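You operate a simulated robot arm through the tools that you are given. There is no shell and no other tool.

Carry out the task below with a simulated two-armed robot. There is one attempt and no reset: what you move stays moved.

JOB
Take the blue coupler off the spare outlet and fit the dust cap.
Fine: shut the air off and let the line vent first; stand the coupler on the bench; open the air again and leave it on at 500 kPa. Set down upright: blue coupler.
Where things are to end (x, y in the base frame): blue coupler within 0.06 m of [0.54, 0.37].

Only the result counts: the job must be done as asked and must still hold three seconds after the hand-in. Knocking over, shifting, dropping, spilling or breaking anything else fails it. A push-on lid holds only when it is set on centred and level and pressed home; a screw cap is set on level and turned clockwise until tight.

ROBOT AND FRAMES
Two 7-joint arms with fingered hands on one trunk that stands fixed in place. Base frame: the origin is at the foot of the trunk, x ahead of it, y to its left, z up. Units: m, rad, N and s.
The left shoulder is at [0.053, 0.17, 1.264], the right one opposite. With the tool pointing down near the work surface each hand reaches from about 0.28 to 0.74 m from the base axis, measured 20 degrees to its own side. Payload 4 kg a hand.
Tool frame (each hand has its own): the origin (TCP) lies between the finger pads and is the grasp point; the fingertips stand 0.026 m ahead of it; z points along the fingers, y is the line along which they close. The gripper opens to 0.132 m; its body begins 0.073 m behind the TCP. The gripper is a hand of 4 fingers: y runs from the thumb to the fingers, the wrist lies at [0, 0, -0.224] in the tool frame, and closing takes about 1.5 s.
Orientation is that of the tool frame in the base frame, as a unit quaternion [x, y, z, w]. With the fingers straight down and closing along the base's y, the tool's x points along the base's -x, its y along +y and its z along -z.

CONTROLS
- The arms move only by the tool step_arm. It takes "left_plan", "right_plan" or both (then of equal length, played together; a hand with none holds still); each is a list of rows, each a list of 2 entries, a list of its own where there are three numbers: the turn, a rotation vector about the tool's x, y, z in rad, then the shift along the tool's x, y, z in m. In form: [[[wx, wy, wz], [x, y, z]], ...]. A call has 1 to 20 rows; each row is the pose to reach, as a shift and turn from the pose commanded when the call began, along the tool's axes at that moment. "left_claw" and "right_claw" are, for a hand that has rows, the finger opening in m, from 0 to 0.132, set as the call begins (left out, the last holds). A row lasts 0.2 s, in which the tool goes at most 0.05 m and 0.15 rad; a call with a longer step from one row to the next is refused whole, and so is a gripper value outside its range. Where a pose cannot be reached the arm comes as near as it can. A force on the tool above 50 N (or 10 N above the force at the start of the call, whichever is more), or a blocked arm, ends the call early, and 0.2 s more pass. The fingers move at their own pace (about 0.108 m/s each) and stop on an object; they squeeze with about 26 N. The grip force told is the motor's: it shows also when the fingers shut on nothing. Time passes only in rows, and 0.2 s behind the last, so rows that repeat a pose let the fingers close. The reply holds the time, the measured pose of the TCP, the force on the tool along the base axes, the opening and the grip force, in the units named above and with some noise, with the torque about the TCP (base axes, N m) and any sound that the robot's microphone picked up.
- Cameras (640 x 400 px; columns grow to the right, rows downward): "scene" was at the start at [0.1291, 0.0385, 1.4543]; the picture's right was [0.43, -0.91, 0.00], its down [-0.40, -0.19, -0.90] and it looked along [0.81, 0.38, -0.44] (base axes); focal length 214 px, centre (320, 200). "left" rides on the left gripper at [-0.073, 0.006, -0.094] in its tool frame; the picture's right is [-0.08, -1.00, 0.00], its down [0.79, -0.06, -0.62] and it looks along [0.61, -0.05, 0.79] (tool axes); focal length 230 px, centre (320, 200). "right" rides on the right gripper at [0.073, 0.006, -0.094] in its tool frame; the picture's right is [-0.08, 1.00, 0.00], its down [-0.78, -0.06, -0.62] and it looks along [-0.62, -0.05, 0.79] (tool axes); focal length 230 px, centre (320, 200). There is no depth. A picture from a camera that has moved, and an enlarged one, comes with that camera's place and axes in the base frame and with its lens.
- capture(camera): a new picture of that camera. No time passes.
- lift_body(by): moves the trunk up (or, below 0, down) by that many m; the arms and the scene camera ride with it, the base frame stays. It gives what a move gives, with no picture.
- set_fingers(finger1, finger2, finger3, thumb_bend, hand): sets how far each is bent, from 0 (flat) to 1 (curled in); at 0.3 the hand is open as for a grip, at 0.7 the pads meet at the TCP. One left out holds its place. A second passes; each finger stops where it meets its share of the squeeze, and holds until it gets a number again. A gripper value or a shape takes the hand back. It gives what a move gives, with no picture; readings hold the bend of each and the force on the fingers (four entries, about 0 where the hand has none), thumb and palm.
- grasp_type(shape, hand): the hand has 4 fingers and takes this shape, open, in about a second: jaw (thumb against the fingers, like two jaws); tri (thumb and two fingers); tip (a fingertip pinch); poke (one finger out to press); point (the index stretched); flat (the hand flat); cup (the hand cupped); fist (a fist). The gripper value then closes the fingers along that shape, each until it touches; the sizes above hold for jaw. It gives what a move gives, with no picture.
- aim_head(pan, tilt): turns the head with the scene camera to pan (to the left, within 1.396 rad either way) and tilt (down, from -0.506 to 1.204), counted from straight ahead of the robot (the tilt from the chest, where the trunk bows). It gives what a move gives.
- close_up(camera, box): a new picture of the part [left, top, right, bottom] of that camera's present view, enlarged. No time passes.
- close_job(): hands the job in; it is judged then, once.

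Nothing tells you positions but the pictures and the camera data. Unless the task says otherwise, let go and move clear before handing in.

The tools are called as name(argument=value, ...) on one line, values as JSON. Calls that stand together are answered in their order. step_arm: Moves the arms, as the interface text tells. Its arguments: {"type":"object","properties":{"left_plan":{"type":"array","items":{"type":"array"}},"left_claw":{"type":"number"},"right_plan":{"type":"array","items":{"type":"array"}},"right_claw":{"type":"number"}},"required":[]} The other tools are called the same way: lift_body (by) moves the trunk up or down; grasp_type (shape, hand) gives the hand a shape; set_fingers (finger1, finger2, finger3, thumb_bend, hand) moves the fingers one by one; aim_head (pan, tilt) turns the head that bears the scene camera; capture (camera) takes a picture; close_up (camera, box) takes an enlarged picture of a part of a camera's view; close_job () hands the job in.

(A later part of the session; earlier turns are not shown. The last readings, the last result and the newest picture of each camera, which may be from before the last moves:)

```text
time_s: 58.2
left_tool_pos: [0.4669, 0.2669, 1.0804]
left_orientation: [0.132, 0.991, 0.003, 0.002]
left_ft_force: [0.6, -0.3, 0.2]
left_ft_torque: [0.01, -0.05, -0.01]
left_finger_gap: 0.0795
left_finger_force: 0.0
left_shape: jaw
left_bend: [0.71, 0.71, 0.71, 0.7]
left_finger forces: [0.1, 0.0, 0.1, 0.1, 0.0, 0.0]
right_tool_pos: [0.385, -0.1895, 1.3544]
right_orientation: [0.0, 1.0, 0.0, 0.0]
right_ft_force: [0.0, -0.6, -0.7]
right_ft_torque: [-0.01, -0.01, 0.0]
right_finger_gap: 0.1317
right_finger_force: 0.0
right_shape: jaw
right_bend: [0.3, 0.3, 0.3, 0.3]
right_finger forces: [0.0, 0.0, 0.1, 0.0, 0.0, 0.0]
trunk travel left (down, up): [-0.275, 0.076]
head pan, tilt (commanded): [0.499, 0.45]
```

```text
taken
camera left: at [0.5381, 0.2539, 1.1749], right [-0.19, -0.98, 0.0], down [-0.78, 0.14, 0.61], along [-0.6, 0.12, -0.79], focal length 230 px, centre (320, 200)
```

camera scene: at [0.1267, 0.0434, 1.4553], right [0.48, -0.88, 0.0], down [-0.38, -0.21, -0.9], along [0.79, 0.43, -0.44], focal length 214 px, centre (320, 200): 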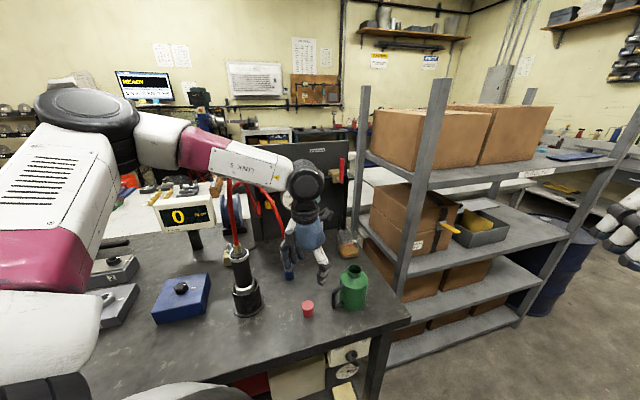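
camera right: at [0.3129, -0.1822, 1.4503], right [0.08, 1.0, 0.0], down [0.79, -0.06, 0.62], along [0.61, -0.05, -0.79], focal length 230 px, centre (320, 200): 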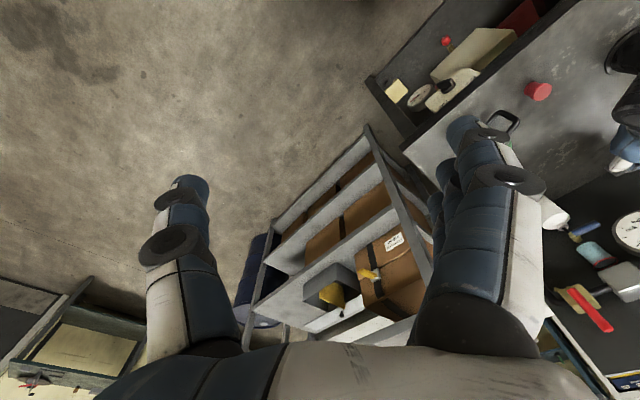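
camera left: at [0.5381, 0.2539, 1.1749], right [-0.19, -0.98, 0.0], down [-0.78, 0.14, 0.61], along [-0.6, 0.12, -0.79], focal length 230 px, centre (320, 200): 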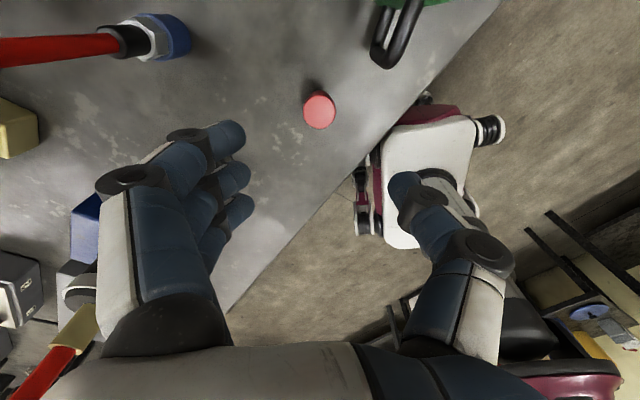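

The thumb side now faces open bench. I'll tilt the hand about 18° so it will suit the outlet's reach later, and come down to 6 cm above the cap.

step_arm(left_plan=[[[0, -0.105, 0], [0, 0.0007, 0.027]], [[0, -0.21, 0], [0, 0.0014, 0.054]], [[0, -0.314, 0], [0, 0.0021, 0.0804]], [[0, -0.314, 0], [0, 0.0021, 0.0804]]])

close_up(camera="left", box=[200, 60, 440, 240])

close_up(camera="scene", box=[250, 200, 370, 330])

```text
time_s: 59.2
left_tool_pos: [0.4673, 0.2696, 0.997]
left_orientation: [0.13, 0.979, -0.018, 0.157]
left_ft_force: [0.5, 0.4, 0.7]
left_ft_torque: [0.03, -0.01, -0.02]
left_finger_gap: 0.0796
left_finger_force: 0.0
left_shape: jaw
left_bend: [0.71, 0.71, 0.71, 0.7]
left_finger forces: [0.0, 0.0, 0.0, 0.0, 0.0, 0.0]
right_tool_pos: [0.3846, -0.1891, 1.3538]
right_orientation: [0.0, 1.0, 0.0, 0.001]
right_ft_force: [0.1, 0.4, 0.2]
right_ft_torque: [-0.01, 0.0, -0.01]
right_finger_gap: 0.1319
right_finger_force: 0.1
right_shape: jaw
right_bend: [0.3, 0.3, 0.3, 0.3]
right_finger forces: [0.1, 0.0, 0.1, 0.0, 0.0, 0.0]
trunk travel left (down, up): [-0.275, 0.076]
head pan, tilt (commanded): [0.499, 0.45]
```

```text
2.22 times, centred on (320, 150) of left
camera zoom: at [0.5077, 0.2643, 1.1105], right [-0.19, -0.98, 0.02], down [-0.92, 0.18, 0.34], along [-0.34, 0.05, -0.94], focal length 511 px, centre (320, 311)
```

zoom: 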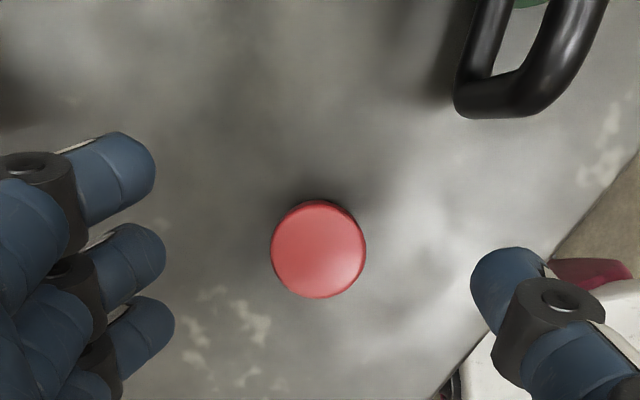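

```text
3.08 times, centred on (310, 265) of scene
camera zoom: at [0.1267, 0.0431, 1.4553], right [0.48, -0.88, 0.0], down [-0.38, -0.21, -0.9], along [0.79, 0.43, -0.44], focal length 660 px, centre (351, 0)
```

zoom: 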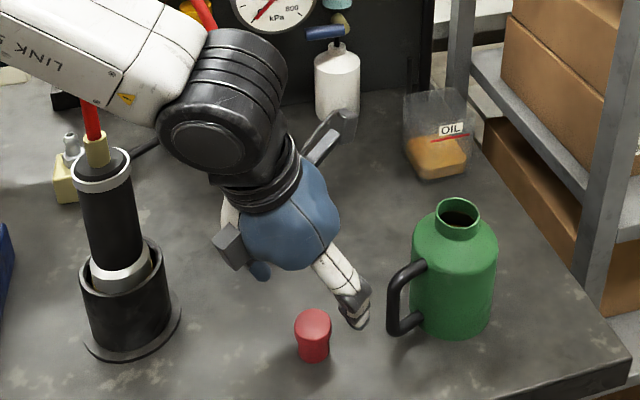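

The cap sits centred between fingers and thumb. I'll lower onto it so the pads meet the wide rim, staying just above the bench, and then close.

step_arm(left_plan=[[[0, 0, 0], [0.0066, -0.0002, 0.0178]], [[0, 0, 0], [0.0133, -0.0005, 0.0357]], [[0, 0, 0], [0.0199, -0.0007, 0.0535]], [[0, 0, 0], [0.0199, -0.0007, 0.0535]]])

close_up(camera="left", box=[200, 60, 440, 260])

```text
time_s: 60.2
left_tool_pos: [0.4643, 0.2696, 0.9419]
left_orientation: [0.13, 0.979, -0.018, 0.157]
left_ft_force: [-0.3, 0.4, 0.1]
left_ft_torque: [-0.05, -0.02, -0.04]
left_finger_gap: 0.0795
left_finger_force: 0.0
left_shape: jaw
left_bend: [0.71, 0.71, 0.71, 0.7]
left_finger forces: [0.0, 0.0, 0.0, 0.1, 0.0, 0.1]
right_tool_pos: [0.385, -0.188, 1.3546]
right_orientation: [0.0, 1.0, 0.0, 0.001]
right_ft_force: [-0.2, 0.1, -0.3]
right_ft_torque: [0.0, 0.01, 0.0]
right_finger_gap: 0.1321
right_finger_force: 0.1
right_shape: jaw
right_bend: [0.3, 0.3, 0.3, 0.3]
right_finger forces: [0.0, 0.0, 0.1, 0.0, 0.1, 0.0]
trunk travel left (down, up): [-0.275, 0.076]
head pan, tilt (commanded): [0.499, 0.45]
```

```text
2.00 times, centred on (320, 160) of left
camera zoom: at [0.5043, 0.2656, 1.054], right [-0.19, -0.98, 0.02], down [-0.92, 0.18, 0.34], along [-0.34, 0.05, -0.94], focal length 460 px, centre (320, 280)
```

zoom: 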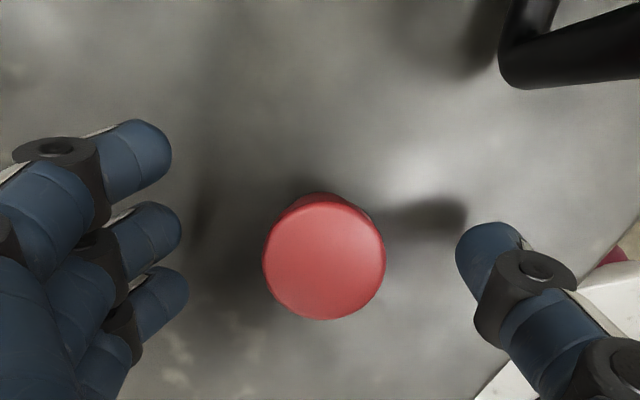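

The cap lies right between the pads. I'll close the hand on its rim.

step_arm(left_plan=[[[0, 0, 0], [0, 0, 0]], [[0, 0, 0], [0, 0, 0]], [[0, 0, 0], [0, 0, 0]], [[0, 0, 0], [0, 0, 0]], [[0, 0, 0], [0, 0, 0]], [[0, 0, 0], [0, 0, 0]], [[0, 0, 0], [0, 0, 0]]], left_claw=0.0)

close_up(camera="left", box=[200, 60, 440, 260])

close_up(camera="scene", box=[270, 230, 350, 330])

```text
time_s: 61.8
left_tool_pos: [0.4647, 0.2715, 0.9409]
left_orientation: [0.13, 0.979, -0.019, 0.158]
left_ft_force: [-0.4, -0.1, -0.2]
left_ft_torque: [0.02, 0.01, 0.01]
left_finger_gap: 0.0109
left_finger_force: 25.9
left_shape: jaw
left_bend: [0.67, 0.72, 0.7, 0.73]
left_finger forces: [3.3, 10.3, 9.8, 0.1, 19.7, 0.1]
right_tool_pos: [0.3848, -0.1886, 1.3552]
right_orientation: [0.0, 1.0, 0.0, -0.001]
right_ft_force: [-0.1, -0.2, 0.2]
right_ft_torque: [0.0, -0.02, 0.0]
right_finger_gap: 0.1321
right_finger_force: 0.1
right_shape: jaw
right_bend: [0.3, 0.3, 0.3, 0.3]
right_finger forces: [0.0, 0.0, 0.0, 0.0, 0.0, 0.1]
trunk travel left (down, up): [-0.275, 0.076]
head pan, tilt (commanded): [0.499, 0.45]
```

```text
2.00 times, centred on (320, 160) of left
camera zoom: at [0.5046, 0.2657, 1.054], right [-0.19, -0.98, 0.02], down [-0.92, 0.18, 0.34], along [-0.34, 0.05, -0.94], focal length 460 px, centre (320, 280)
```

zoom: 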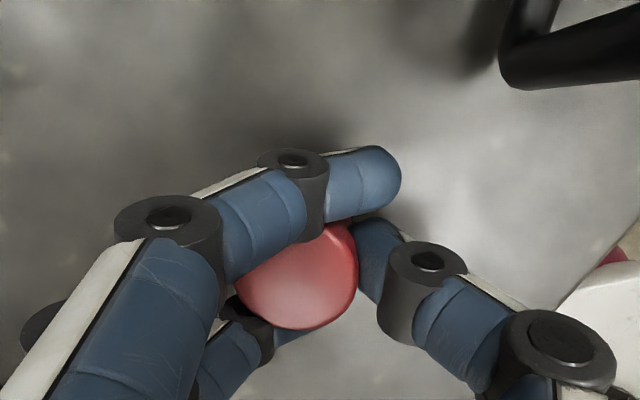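

```text
4.00 times, centred on (310, 280) of scene
camera zoom: at [0.1267, 0.0434, 1.4553], right [0.48, -0.88, 0.0], down [-0.38, -0.21, -0.9], along [0.79, 0.43, -0.44], focal length 858 px, centre (360, -120)
```

zoom: 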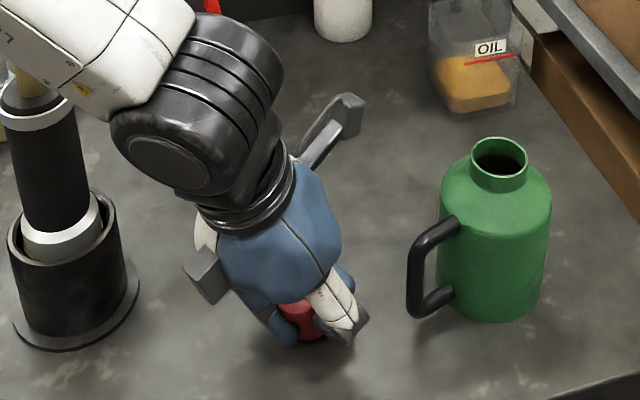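

The cap may have shifted in the fingers. I'll zoom in to judge its tilt before lifting.

close_up(camera="left", box=[270, 130, 370, 240])

close_up(camera="scene", box=[290, 285, 330, 325])

close_up(camera="right", box=[505, 60, 575, 120])

```text
3.64 times, centred on (320, 185) of left
camera zoom: at [0.5046, 0.2657, 1.054], right [-0.19, -0.98, 0.02], down [-0.92, 0.18, 0.34], along [-0.34, 0.05, -0.94], focal length 837 px, centre (320, 254)
```

zoom: 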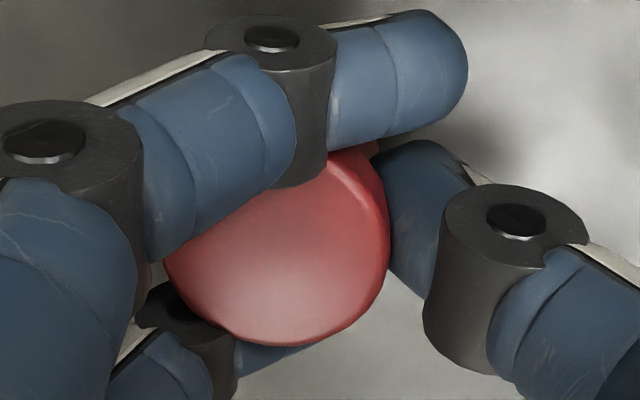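

```text
10.00 times, centred on (310, 305) of scene
camera zoom: at [0.1267, 0.0434, 1.4553], right [0.48, -0.88, 0.0], down [-0.38, -0.21, -0.9], along [0.79, 0.43, -0.44], focal length 2145 px, centre (420, -850)
```

zoom: 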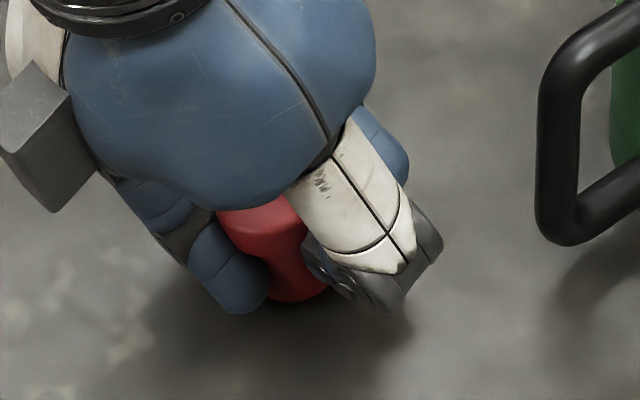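

```text
6.67 times, centred on (540, 90) of right
camera zoom: at [0.3126, -0.1826, 1.4504], right [0.08, 1.0, 0.0], down [0.79, -0.06, 0.62], along [0.61, -0.05, -0.79], focal length 1534 px, centre (-1147, 933)
```

zoom: 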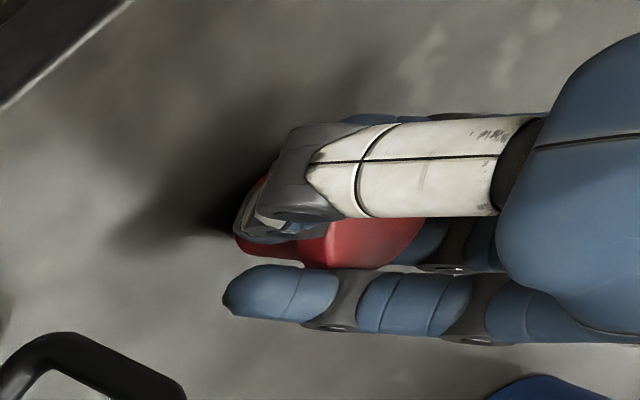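

The cap has tilted toward the fingers because the hand's pitch put the finger tips at different heights. I'll ease the grip so it can settle back upright, then re-grip with the hand exactly vertical.

step_arm(left_plan=[[[0, 0, 0], [0, 0, 0]], [[0, 0, 0], [0, 0, 0]]], left_claw=0.025)

close_up(camera="scene", box=[290, 285, 330, 325])

close_up(camera="left", box=[270, 130, 370, 240])

```text
time_s: 62.4
left_tool_pos: [0.4652, 0.2701, 0.9412]
left_orientation: [0.129, 0.979, -0.018, 0.157]
left_ft_force: [-0.3, -0.2, -0.3]
left_ft_torque: [0.03, 0.01, -0.01]
left_finger_gap: 0.0252
left_finger_force: 0.0
left_shape: jaw
left_bend: [0.73, 0.73, 0.73, 0.7]
left_finger forces: [0.0, 0.4, 0.0, 0.0, 0.2, 0.0]
right_tool_pos: [0.3851, -0.1881, 1.3557]
right_orientation: [0.0, 1.0, 0.001, 0.0]
right_ft_force: [0.1, 0.9, -0.2]
right_ft_torque: [0.01, 0.01, -0.02]
right_finger_gap: 0.1318
right_finger_force: 0.0
right_shape: jaw
right_bend: [0.3, 0.3, 0.3, 0.3]
right_finger forces: [0.1, 0.0, 0.0, 0.0, 0.0, 0.1]
trunk travel left (down, up): [-0.275, 0.076]
head pan, tilt (commanded): [0.499, 0.45]
```

```text
10.00 times, centred on (310, 305) of scene
camera zoom: at [0.1267, 0.0435, 1.4553], right [0.48, -0.88, 0.0], down [-0.38, -0.21, -0.9], along [0.79, 0.43, -0.44], focal length 2145 px, centre (420, -850)
```

zoom: 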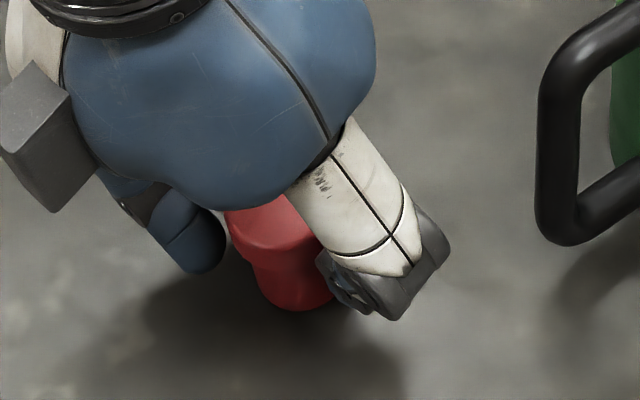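

```text
3.64 times, centred on (320, 185) of left
camera zoom: at [0.5045, 0.2656, 1.054], right [-0.19, -0.98, 0.02], down [-0.92, 0.18, 0.34], along [-0.34, 0.05, -0.94], focal length 837 px, centre (320, 254)
```

zoom: 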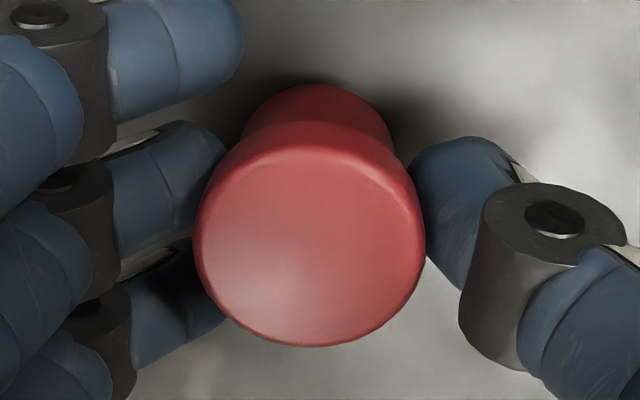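

The grip is nearly free and the cap leans only slightly now. I'll open a bit more so it can stand by itself.

step_arm(left_plan=[[[0, 0, 0], [0, 0, 0]], [[0, 0, 0], [0, 0, 0]]], left_claw=0.05)

close_up(camera="scene", box=[290, 285, 330, 325])

close_up(camera="left", box=[270, 130, 370, 240])

```text
time_s: 63.0
left_tool_pos: [0.4656, 0.2698, 0.9415]
left_orientation: [0.13, 0.979, -0.018, 0.157]
left_ft_force: [0.4, -0.4, -0.8]
left_ft_torque: [0.0, 0.01, 0.0]
left_finger_gap: 0.0496
left_finger_force: 0.2
left_shape: jaw
left_bend: [0.73, 0.73, 0.73, 0.7]
left_finger forces: [0.0, 0.0, 0.0, 0.0, 0.0, 0.1]
right_tool_pos: [0.3851, -0.1885, 1.3567]
right_orientation: [0.0, 1.0, 0.0, 0.0]
right_ft_force: [-0.3, -0.6, -0.9]
right_ft_torque: [0.03, 0.04, 0.01]
right_finger_gap: 0.132
right_finger_force: 0.0
right_shape: jaw
right_bend: [0.3, 0.3, 0.3, 0.3]
right_finger forces: [0.1, 0.0, 0.0, 0.0, 0.0, 0.1]
trunk travel left (down, up): [-0.275, 0.076]
head pan, tilt (commanded): [0.499, 0.45]
```

```text
10.00 times, centred on (310, 305) of scene
camera zoom: at [0.1267, 0.0434, 1.4553], right [0.48, -0.88, 0.0], down [-0.38, -0.21, -0.9], along [0.79, 0.43, -0.44], focal length 2145 px, centre (420, -850)
```

zoom: 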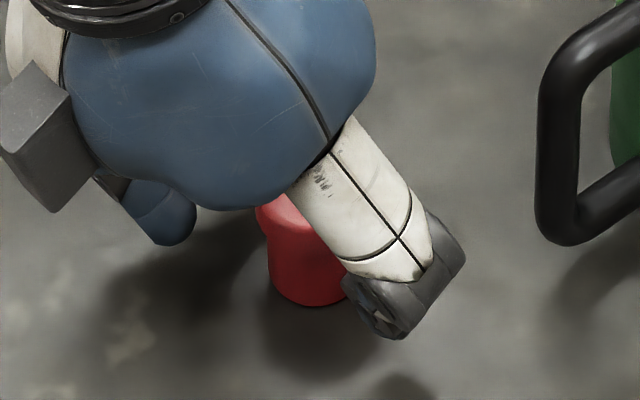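

```text
3.64 times, centred on (320, 185) of left
camera zoom: at [0.5045, 0.2656, 1.054], right [-0.19, -0.98, 0.02], down [-0.92, 0.18, 0.34], along [-0.34, 0.05, -0.94], focal length 837 px, centre (320, 254)
```

zoom: 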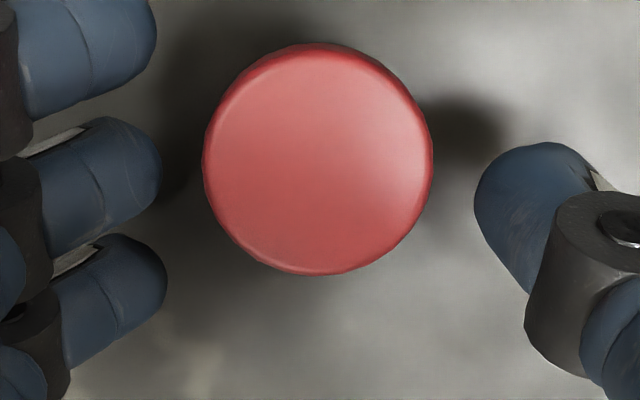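

The cap stands upright again, now centred at about (0.477, 0.269). I'll open wider, rise, and bring the hand exactly vertical above it.

step_arm(left_plan=[[[0, 0, 0], [0, 0, 0]], [[0, 0, 0], [0, 0, 0]], [[0, 0, 0], [-0.0062, 0, -0.019]], [[0, 0, 0], [-0.0125, 0, -0.038]], [[0, 0, 0], [-0.0187, 0.0003, -0.057]], [[0, 0.105, 0], [-0.0187, 0.0003, -0.057]], [[0, 0.21, 0], [-0.0187, 0.0003, -0.057]], [[0, 0.318, 0], [-0.03, 0.003, -0.054]], [[0, 0.318, 0], [-0.03, 0.003, -0.054]]], left_claw=0.08)

close_up(camera="left", box=[200, 60, 440, 260])

close_up(camera="scene", box=[250, 200, 370, 330])

```text
time_s: 65.0
left_tool_pos: [0.4781, 0.2695, 1.0031]
left_orientation: [0.132, 0.991, 0.002, -0.001]
left_ft_force: [0.0, 0.4, 0.0]
left_ft_torque: [0.01, 0.02, -0.01]
left_finger_gap: 0.0793
left_finger_force: 0.0
left_shape: jaw
left_bend: [0.71, 0.71, 0.71, 0.7]
left_finger forces: [0.0, 0.0, 0.1, 0.0, 0.1, 0.1]
right_tool_pos: [0.3843, -0.1878, 1.3565]
right_orientation: [0.0, 1.0, 0.0, 0.0]
right_ft_force: [-0.4, 1.1, 0.2]
right_ft_torque: [-0.01, 0.01, -0.01]
right_finger_gap: 0.1319
right_finger_force: 0.1
right_shape: jaw
right_bend: [0.3, 0.3, 0.3, 0.3]
right_finger forces: [0.0, 0.1, 0.0, 0.1, 0.0, 0.0]
trunk travel left (down, up): [-0.275, 0.076]
head pan, tilt (commanded): [0.499, 0.45]
```

```text
2.00 times, centred on (320, 160) of left
camera zoom: at [0.5492, 0.2553, 1.0982], right [-0.18, -0.98, 0.0], down [-0.77, 0.14, 0.62], along [-0.61, 0.12, -0.79], focal length 460 px, centre (320, 280)
```

zoom: 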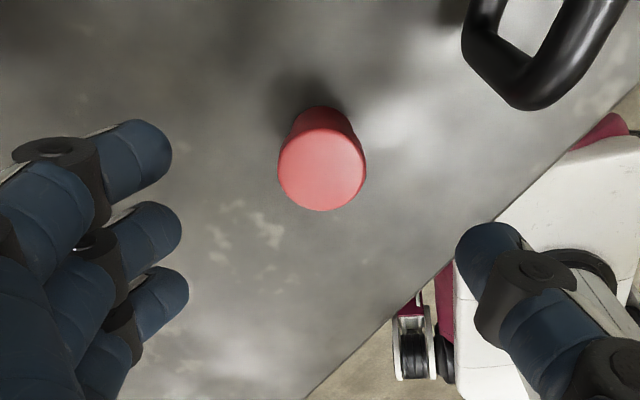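

```text
3.08 times, centred on (310, 265) of scene
camera zoom: at [0.1258, 0.0437, 1.4554], right [0.48, -0.88, 0.0], down [-0.38, -0.21, -0.9], along [0.79, 0.43, -0.43], focal length 660 px, centre (351, 0)
```

zoom: 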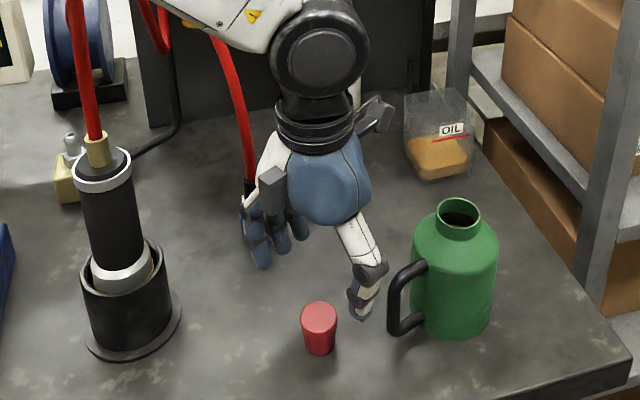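

The cap is upright right under the vertical hand. I'll descend so the rim sits at the pads and close gently to a near-contact opening first.

step_arm(left_plan=[[[0, 0, 0], [0, -0.0003, 0.022]], [[0, 0, 0], [0, -0.0007, 0.045]], [[0, 0, 0], [0, -0.001, 0.067]], [[0, 0, 0], [0, -0.001, 0.067]]])

step_arm(left_plan=[[[0, 0, 0], [0, 0, 0]], [[0, 0, 0], [0, 0, 0]], [[0, 0, 0], [0, 0, 0]]], left_claw=0.035)

close_up(camera="left", box=[240, 110, 400, 260])

close_up(camera="scene", box=[280, 270, 340, 325])

```text
time_s: 66.0
left_tool_pos: [0.4775, 0.2677, 0.9351]
left_orientation: [0.131, 0.991, 0.003, 0.001]
left_ft_force: [0.2, 0.5, 0.1]
left_ft_torque: [-0.03, -0.03, 0.0]
left_finger_gap: 0.0796
left_finger_force: 0.1
left_shape: jaw
left_bend: [0.71, 0.71, 0.71, 0.7]
left_finger forces: [0.0, 0.0, 0.0, 0.1, 0.0, 0.0]
right_tool_pos: [0.3845, -0.1887, 1.356]
right_orientation: [0.0, 1.0, -0.001, 0.001]
right_ft_force: [-0.1, 1.0, 0.0]
right_ft_torque: [0.01, 0.02, 0.01]
right_finger_gap: 0.132
right_finger_force: 0.1
right_shape: jaw
right_bend: [0.3, 0.3, 0.3, 0.3]
right_finger forces: [0.0, 0.1, 0.0, 0.0, 0.0, 0.1]
trunk travel left (down, up): [-0.275, 0.076]
head pan, tilt (commanded): [0.499, 0.45]
```

```text
time_s: 66.8
left_tool_pos: [0.4777, 0.2684, 0.9363]
left_orientation: [0.131, 0.991, 0.003, 0.0]
left_ft_force: [-0.1, 0.1, -0.1]
left_ft_torque: [0.0, 0.01, 0.0]
left_finger_gap: 0.0352
left_finger_force: 0.1
left_shape: jaw
left_bend: [0.73, 0.73, 0.73, 0.7]
left_finger forces: [0.0, 0.0, 0.0, 0.0, 0.1, 0.1]
right_tool_pos: [0.3853, -0.1893, 1.3559]
right_orientation: [0.0, 1.0, 0.0, 0.0]
right_ft_force: [0.5, -0.1, -0.2]
right_ft_torque: [0.03, 0.01, 0.01]
right_finger_gap: 0.132
right_finger_force: 0.0
right_shape: jaw
right_bend: [0.3, 0.3, 0.3, 0.3]
right_finger forces: [0.1, 0.1, 0.1, 0.0, 0.0, 0.1]
trunk travel left (down, up): [-0.275, 0.076]
head pan, tilt (commanded): [0.499, 0.45]
```

```text
2.67 times, centred on (320, 185) of left
camera zoom: at [0.5495, 0.2547, 1.0302], right [-0.18, -0.98, 0.0], down [-0.77, 0.14, 0.62], along [-0.61, 0.12, -0.79], focal length 614 px, centre (320, 240)
```

zoom: 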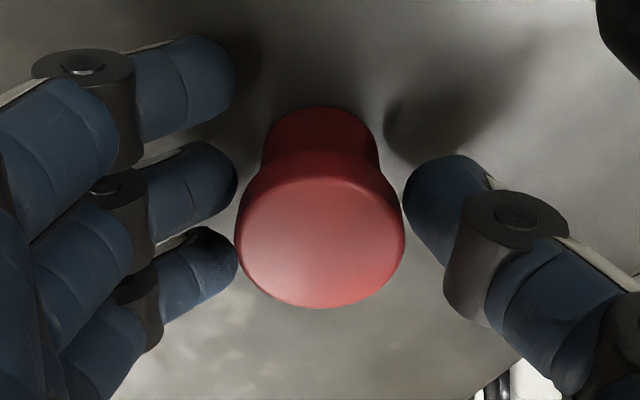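

```text
7.27 times, centred on (310, 298) of scene
camera zoom: at [0.1266, 0.0434, 1.4553], right [0.48, -0.88, 0.0], down [-0.38, -0.21, -0.9], along [0.79, 0.43, -0.44], focal length 1560 px, centre (393, -509)
```

zoom: 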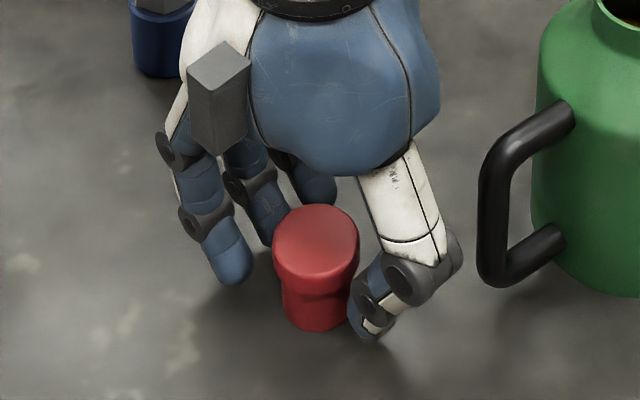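

The cap is centred on the middle finger and thumb. I'll close fully now.

step_arm(left_plan=[[[0, 0, 0], [0, 0, 0]], [[0, 0, 0], [0, 0, 0]], [[0, 0, 0], [0, 0, 0]], [[0, 0, 0], [0, 0, 0]], [[0, 0, 0], [0, 0, 0]]], left_claw=0.0)

close_up(camera="left", box=[240, 110, 400, 260])

close_up(camera="scene", box=[280, 270, 340, 325])

```text
time_s: 68.0
left_tool_pos: [0.4784, 0.2677, 0.9361]
left_orientation: [0.132, 0.991, 0.003, 0.001]
left_ft_force: [-0.2, -0.6, 1.3]
left_ft_torque: [0.0, 0.0, 0.01]
left_finger_gap: 0.0083
left_finger_force: 26.1
left_shape: jaw
left_bend: [0.67, 0.72, 0.66, 0.71]
left_finger forces: [2.1, 12.2, 7.1, 0.0, 21.0, 0.0]
right_tool_pos: [0.3851, -0.1879, 1.3553]
right_orientation: [0.0, 1.0, 0.0, 0.0]
right_ft_force: [0.1, 0.0, 0.0]
right_ft_torque: [0.01, 0.02, 0.01]
right_finger_gap: 0.1317
right_finger_force: 0.1
right_shape: jaw
right_bend: [0.3, 0.3, 0.3, 0.3]
right_finger forces: [0.0, 0.0, 0.0, 0.0, 0.1, 0.0]
trunk travel left (down, up): [-0.275, 0.076]
head pan, tilt (commanded): [0.499, 0.45]
```

```text
2.67 times, centred on (320, 185) of left
camera zoom: at [0.5495, 0.2547, 1.0302], right [-0.18, -0.98, 0.0], down [-0.77, 0.14, 0.62], along [-0.61, 0.12, -0.79], focal length 614 px, centre (320, 240)
```

zoom: 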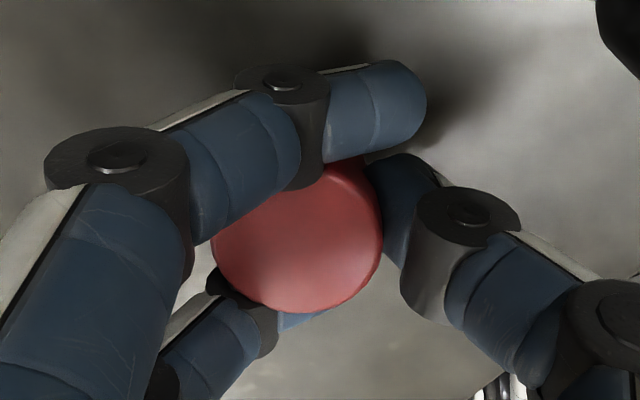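

```text
7.27 times, centred on (310, 298) of scene
camera zoom: at [0.1267, 0.0434, 1.4553], right [0.48, -0.88, 0.0], down [-0.38, -0.21, -0.9], along [0.79, 0.43, -0.44], focal length 1560 px, centre (393, -509)
```

zoom: 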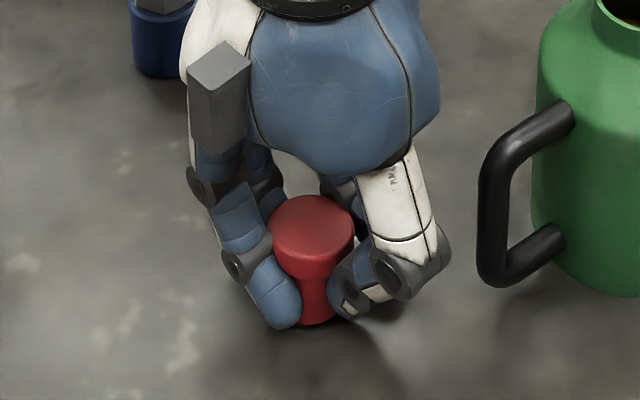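

The cap now looks level in the grip. I'll lift it 6 cm and check it from both cameras.

step_arm(left_plan=[[[0, 0, 0], [0, 0, -0.015]], [[0, 0, 0], [0, 0, -0.035]], [[0, 0, 0], [0, 0, -0.06]], [[0, 0, 0], [0, 0, -0.06]]])

close_up(camera="left", box=[240, 110, 400, 260])

close_up(camera="scene", box=[285, 250, 345, 310])

close_up(camera="right", box=[505, 60, 585, 140])

```text
time_s: 69.0
left_tool_pos: [0.4768, 0.2692, 0.9958]
left_orientation: [0.131, 0.991, 0.001, 0.001]
left_ft_force: [-0.6, -0.1, -0.9]
left_ft_torque: [0.03, -0.01, 0.0]
left_finger_gap: 0.0082
left_finger_force: 25.8
left_shape: jaw
left_bend: [0.67, 0.72, 0.66, 0.71]
left_finger forces: [2.5, 12.4, 7.3, 0.0, 20.6, 0.1]
right_tool_pos: [0.3853, -0.1889, 1.3551]
right_orientation: [0.0, 1.0, 0.001, -0.001]
right_ft_force: [-0.1, -0.1, 0.6]
right_ft_torque: [-0.02, -0.01, 0.02]
right_finger_gap: 0.1321
right_finger_force: 0.0
right_shape: jaw
right_bend: [0.3, 0.3, 0.3, 0.3]
right_finger forces: [0.0, 0.0, 0.0, 0.0, 0.2, 0.0]
trunk travel left (down, up): [-0.275, 0.076]
head pan, tilt (commanded): [0.499, 0.45]
```

```text
2.67 times, centred on (320, 185) of left
camera zoom: at [0.5492, 0.2552, 1.0906], right [-0.18, -0.98, 0.0], down [-0.77, 0.14, 0.62], along [-0.61, 0.12, -0.79], focal length 614 px, centre (320, 240)
```

zoom: 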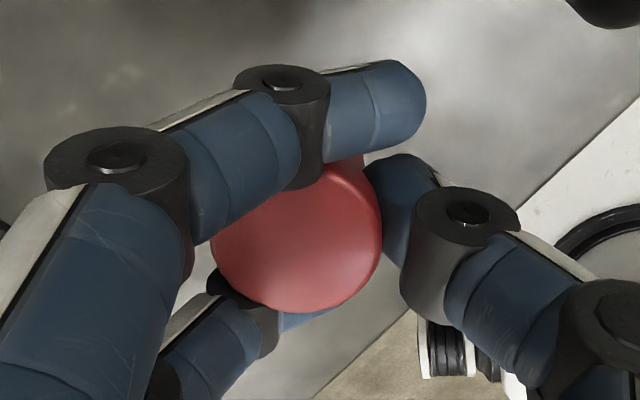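

```text
6.67 times, centred on (315, 280) of scene
camera zoom: at [0.1271, 0.0434, 1.4552], right [0.48, -0.88, 0.0], down [-0.38, -0.21, -0.9], along [0.79, 0.43, -0.44], focal length 1430 px, centre (353, -333)
```

zoom: 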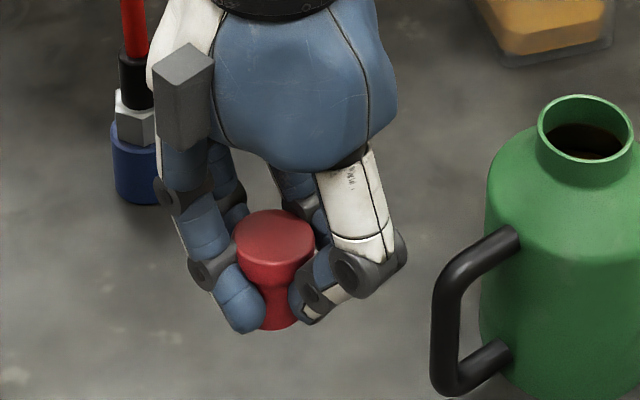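

```text
5.00 times, centred on (545, 100) of right
camera zoom: at [0.313, -0.1826, 1.4502], right [0.08, 1.0, 0.0], down [0.79, -0.06, 0.62], along [0.61, -0.05, -0.79], focal length 1150 px, centre (-805, 700)
```

zoom: 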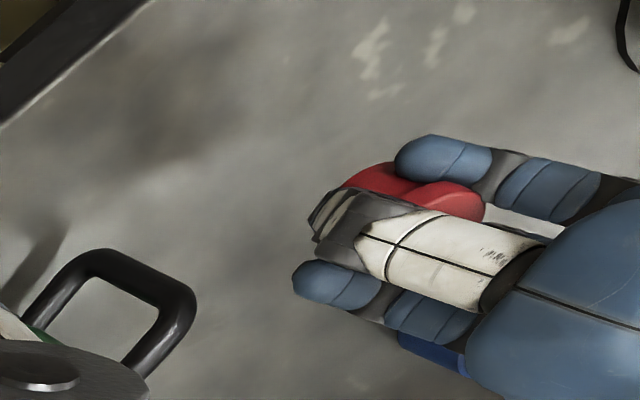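

The cap is held level and straight. Next I'll re-measure the bare nipple on the block with the head camera before carrying the cap around the robot side of the tool.

close_up(camera="scene", box=[210, 225, 260, 275])

capture(camera="scene")

```text
8.00 times, centred on (235, 250) of scene
camera zoom: at [0.1271, 0.0434, 1.4552], right [0.48, -0.88, 0.0], down [-0.38, -0.21, -0.9], along [0.79, 0.43, -0.44], focal length 1716 px, centre (1000, -200)
```

zoom: 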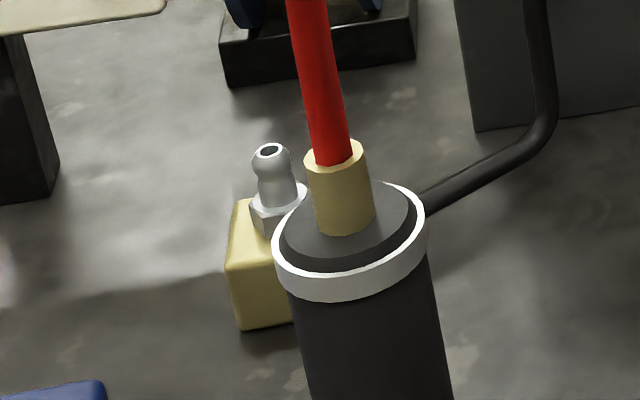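

```text
taken
camera scene: at [0.1271, 0.0434, 1.4552], right [0.48, -0.88, 0.0], down [-0.38, -0.21, -0.9], along [0.79, 0.43, -0.44], focal length 214 px, centre (320, 200)
```

scene: 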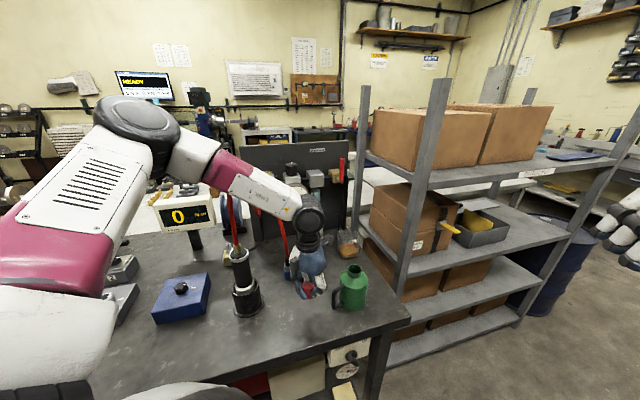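

The nipple's top is at about (0.517, 0.628, 0.981). I'll carry the cap around the robot side of the tool at z≈1.10.

step_arm(left_plan=[[[0, 0, 0], [0.0182, -0.0018, -0.032]], [[0, 0, 0], [0.0373, -0.0039, -0.064]], [[0, 0, 0], [0.0762, -0.0051, -0.09]], [[0, 0, 0], [0.1187, -0.0011, -0.104]], [[0, 0, 0], [0.159, 0.0139, -0.104]], [[0, 0, 0], [0.2018, 0.0385, -0.104]], [[0, 0, 0], [0.2249, 0.0737, -0.104]], [[0, 0, 0], [0.236, 0.1069, -0.104]]])

capture(camera="scene")

capture(camera="left")

```text
time_s: 70.8
left_tool_pos: [0.2728, 0.4332, 1.0979]
left_orientation: [0.131, 0.991, 0.002, 0.0]
left_ft_force: [0.6, -0.7, -0.7]
left_ft_torque: [-0.03, -0.01, 0.02]
left_finger_gap: 0.0074
left_finger_force: 25.7
left_shape: jaw
left_bend: [0.67, 0.72, 0.66, 0.71]
left_finger forces: [3.3, 12.3, 7.3, 0.0, 19.9, 0.1]
right_tool_pos: [0.3843, -0.1871, 1.3553]
right_orientation: [0.0, 1.0, -0.001, 0.0]
right_ft_force: [0.2, 0.4, -0.4]
right_ft_torque: [-0.03, -0.01, -0.01]
right_finger_gap: 0.1321
right_finger_force: 0.1
right_shape: jaw
right_bend: [0.3, 0.3, 0.3, 0.3]
right_finger forces: [0.0, 0.1, 0.0, 0.1, 0.0, 0.0]
trunk travel left (down, up): [-0.275, 0.076]
head pan, tilt (commanded): [0.499, 0.45]
```

```text
taken
camera scene: at [0.1263, 0.0443, 1.4554], right [0.48, -0.88, 0.0], down [-0.38, -0.21, -0.9], along [0.79, 0.43, -0.44], focal length 214 px, centre (320, 200)
```

scene: 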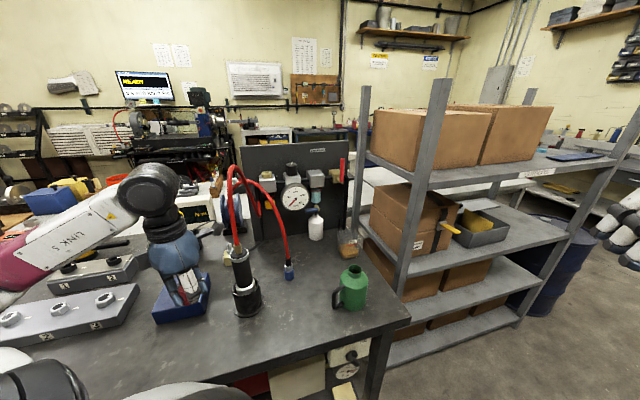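

```text
taken
camera left: at [0.3459, 0.4197, 1.1934], right [-0.18, -0.98, 0.0], down [-0.77, 0.14, 0.62], along [-0.61, 0.12, -0.79], focal length 230 px, centre (320, 200)
```

left: 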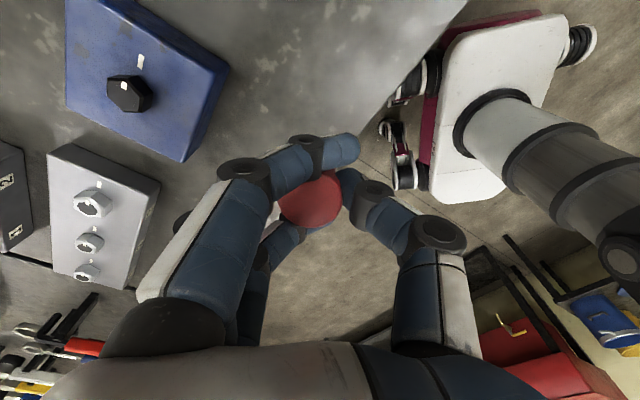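

The cap is on the robot side of the tool, and the coupler is standing in view. I'll continue around toward the outlet, staying left of the tool hose.

step_arm(left_plan=[[[0, 0, 0], [0.0057, 0.0399, 0]], [[0, 0, 0], [-0.0032, 0.0837, 0]], [[0, 0, 0], [-0.0229, 0.1254, 0]], [[0, 0, 0], [-0.0489, 0.1634, 0]], [[0, 0, 0], [-0.0821, 0.1932, 0]], [[0, 0, 0], [-0.1173, 0.2163, 0]], [[0, 0, 0], [-0.1173, 0.2163, 0]]])

capture(camera="scene")

capture(camera="left")

```text
time_s: 72.4
left_tool_pos: [0.4432, 0.6127, 1.0999]
left_orientation: [0.132, 0.991, 0.002, 0.0]
left_ft_force: [0.3, -0.2, -0.5]
left_ft_torque: [0.01, 0.01, 0.03]
left_finger_gap: 0.0074
left_finger_force: 26.5
left_shape: jaw
left_bend: [0.67, 0.72, 0.67, 0.71]
left_finger forces: [3.6, 12.3, 7.2, 0.1, 19.8, 0.0]
right_tool_pos: [0.3841, -0.1887, 1.3559]
right_orientation: [-0.001, 1.0, 0.0, 0.0]
right_ft_force: [-0.5, 0.9, 0.0]
right_ft_torque: [-0.01, -0.03, -0.01]
right_finger_gap: 0.132
right_finger_force: 0.0
right_shape: jaw
right_bend: [0.3, 0.3, 0.3, 0.3]
right_finger forces: [0.0, 0.0, 0.0, 0.0, 0.0, 0.1]
trunk travel left (down, up): [-0.275, 0.076]
head pan, tilt (commanded): [0.499, 0.45]
```

```text
taken
camera scene: at [0.1258, 0.0437, 1.4554], right [0.48, -0.88, 0.0], down [-0.38, -0.21, -0.9], along [0.79, 0.43, -0.43], focal length 214 px, centre (320, 200)
```

scene: 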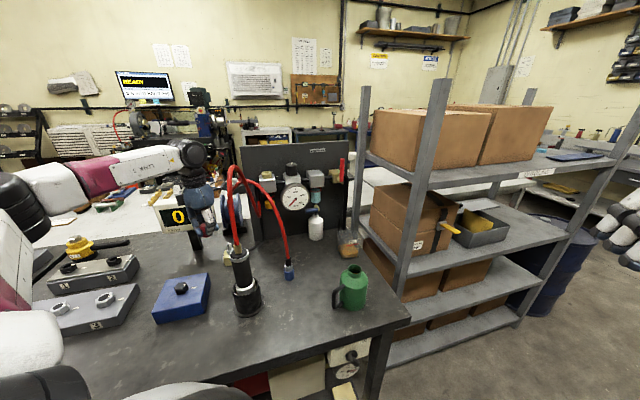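

```text
taken
camera left: at [0.516, 0.5985, 1.1946], right [-0.18, -0.98, 0.0], down [-0.77, 0.14, 0.62], along [-0.6, 0.12, -0.79], focal length 230 px, centre (320, 200)
```

left: 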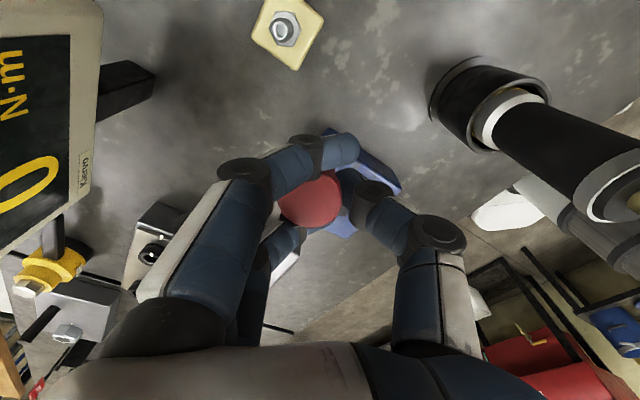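

The arm reaches here without trouble, and the block with its nipple is visible beyond the fingers. I'll move to hover the cap about 4 cm above the nipple.

step_arm(left_plan=[[[0, 0, 0], [-0.022, 0.0102, 0.005]], [[0, 0, 0], [-0.044, 0.0205, 0.015]], [[0, 0, 0], [-0.0662, 0.0307, 0.03]], [[0, 0, 0], [-0.0662, 0.0307, 0.04]], [[0, 0, 0], [-0.0662, 0.0307, 0.04]]])

capture(camera="left")

close_up(camera="scene", box=[170, 190, 270, 290])

```text
time_s: 73.6
left_tool_pos: [0.5196, 0.6233, 1.0603]
left_orientation: [0.132, 0.991, 0.003, 0.0]
left_ft_force: [0.9, -0.2, -0.2]
left_ft_torque: [0.01, 0.01, -0.03]
left_finger_gap: 0.0071
left_finger_force: 25.7
left_shape: jaw
left_bend: [0.67, 0.72, 0.67, 0.71]
left_finger forces: [3.8, 12.3, 7.2, 0.0, 19.7, 0.1]
right_tool_pos: [0.3861, -0.1891, 1.3548]
right_orientation: [0.0, 1.0, 0.0, -0.001]
right_ft_force: [0.7, -0.6, -0.6]
right_ft_torque: [-0.01, 0.0, -0.01]
right_finger_gap: 0.132
right_finger_force: 0.0
right_shape: jaw
right_bend: [0.3, 0.3, 0.3, 0.3]
right_finger forces: [0.0, 0.1, 0.0, 0.0, 0.1, 0.1]
trunk travel left (down, up): [-0.275, 0.076]
head pan, tilt (commanded): [0.499, 0.45]
```

```text
taken
camera left: at [0.5908, 0.6105, 1.1555], right [-0.18, -0.98, 0.0], down [-0.77, 0.14, 0.62], along [-0.61, 0.12, -0.79], focal length 230 px, centre (320, 200)
```

left: 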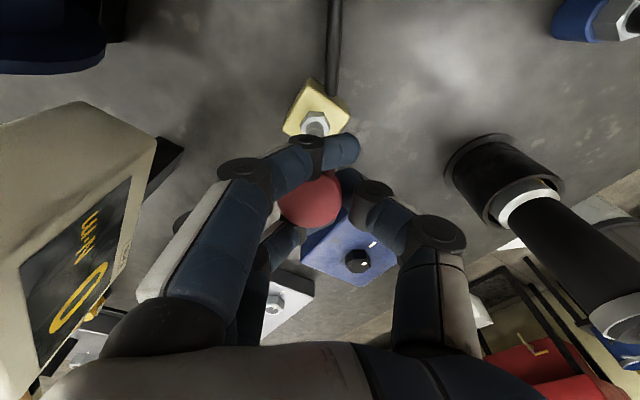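

```text
4.00 times, centred on (220, 240) of scene
camera zoom: at [0.1273, 0.0433, 1.4552], right [0.48, -0.88, 0.0], down [-0.38, -0.21, -0.9], along [0.79, 0.43, -0.44], focal length 858 px, centre (720, 40)
```

zoom: 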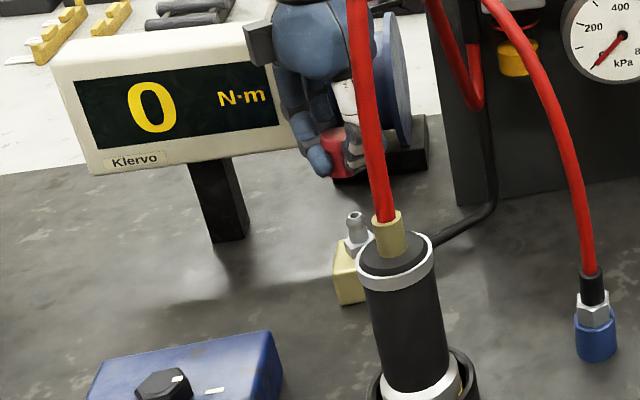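

The display has about 4–5 cm clearance to the fingers. I'll zoom in from both cameras to measure cap-to-nipple alignment.

close_up(camera="scene", box=[200, 205, 250, 255])

close_up(camera="left", box=[260, 70, 380, 240])

```text
8.00 times, centred on (225, 230) of scene
camera zoom: at [0.1273, 0.0433, 1.4552], right [0.48, -0.88, 0.0], down [-0.38, -0.21, -0.9], along [0.79, 0.43, -0.44], focal length 1716 px, centre (1080, -40)
```

zoom: 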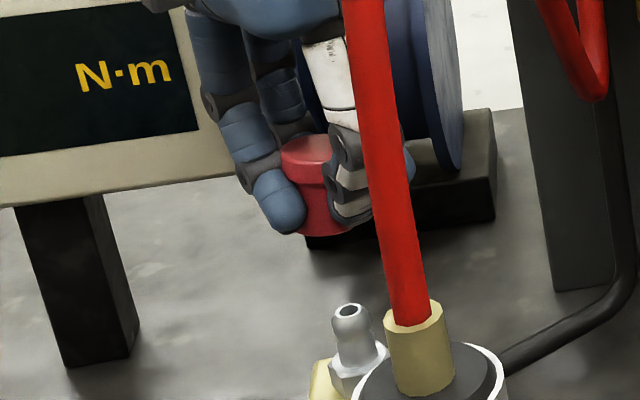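

```text
2.35 times, centred on (320, 155) of left
camera zoom: at [0.5908, 0.6105, 1.1555], right [-0.18, -0.98, 0.0], down [-0.77, 0.14, 0.62], along [-0.61, 0.12, -0.79], focal length 541 px, centre (320, 306)
```

zoom: 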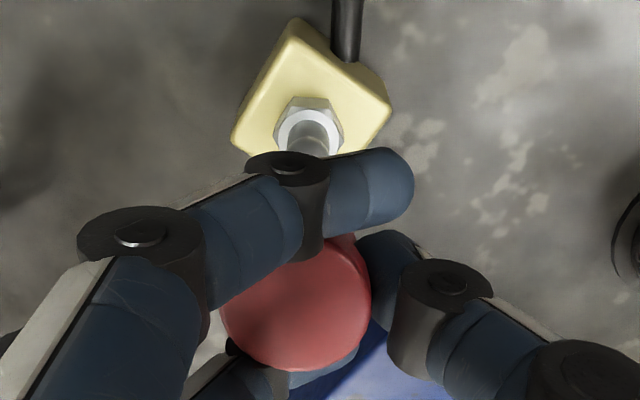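

The alignment is within a few millimetres by my estimates, but they disagree slightly. I'll lower until the cap's mouth is about 1.5 cm above the nipple for a more precise comparison.

step_arm(left_plan=[[[0, 0, 0], [0, 0, 0.01]], [[0, 0, 0], [0, 0, 0.02]], [[0, 0, 0], [0, 0, 0.028]], [[0, 0, 0], [0, 0, 0.028]]])

close_up(camera="scene", box=[205, 215, 245, 255])

close_up(camera="left", box=[260, 90, 380, 240])

```text
time_s: 74.6
left_tool_pos: [0.5174, 0.6249, 1.0346]
left_orientation: [0.131, 0.991, 0.004, 0.001]
left_ft_force: [0.6, 0.4, -0.1]
left_ft_torque: [-0.02, 0.03, -0.02]
left_finger_gap: 0.0073
left_finger_force: 26.4
left_shape: jaw
left_bend: [0.67, 0.72, 0.67, 0.71]
left_finger forces: [3.8, 12.3, 7.4, 0.0, 19.6, 0.1]
right_tool_pos: [0.3857, -0.1891, 1.3548]
right_orientation: [0.0, 1.0, 0.001, 0.0]
right_ft_force: [-0.3, 0.5, 0.2]
right_ft_torque: [0.01, 0.01, 0.01]
right_finger_gap: 0.1319
right_finger_force: 0.0
right_shape: jaw
right_bend: [0.3, 0.3, 0.3, 0.3]
right_finger forces: [0.1, 0.0, 0.1, 0.0, 0.0, 0.0]
trunk travel left (down, up): [-0.275, 0.076]
head pan, tilt (commanded): [0.499, 0.45]
```

```text
10.00 times, centred on (225, 235) of scene
camera zoom: at [0.1266, 0.0434, 1.4553], right [0.48, -0.88, 0.0], down [-0.38, -0.21, -0.9], along [0.79, 0.43, -0.44], focal length 2145 px, centre (1270, -150)
```

zoom: 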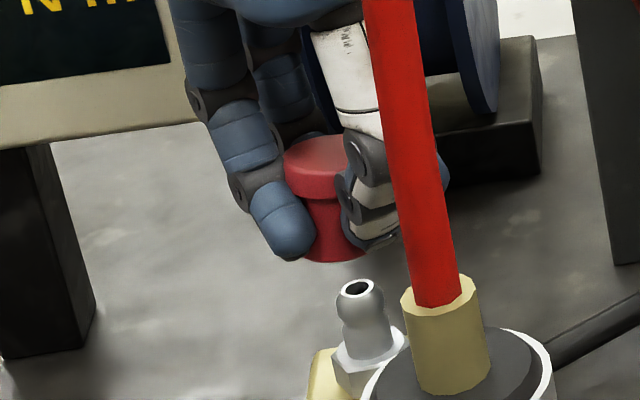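

```text
2.67 times, centred on (320, 165) of left
camera zoom: at [0.5891, 0.611, 1.1284], right [-0.18, -0.98, 0.0], down [-0.77, 0.14, 0.62], along [-0.61, 0.12, -0.79], focal length 614 px, centre (320, 293)
```

zoom: 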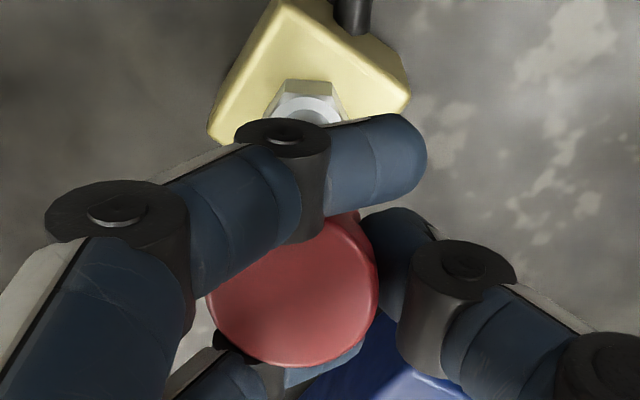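

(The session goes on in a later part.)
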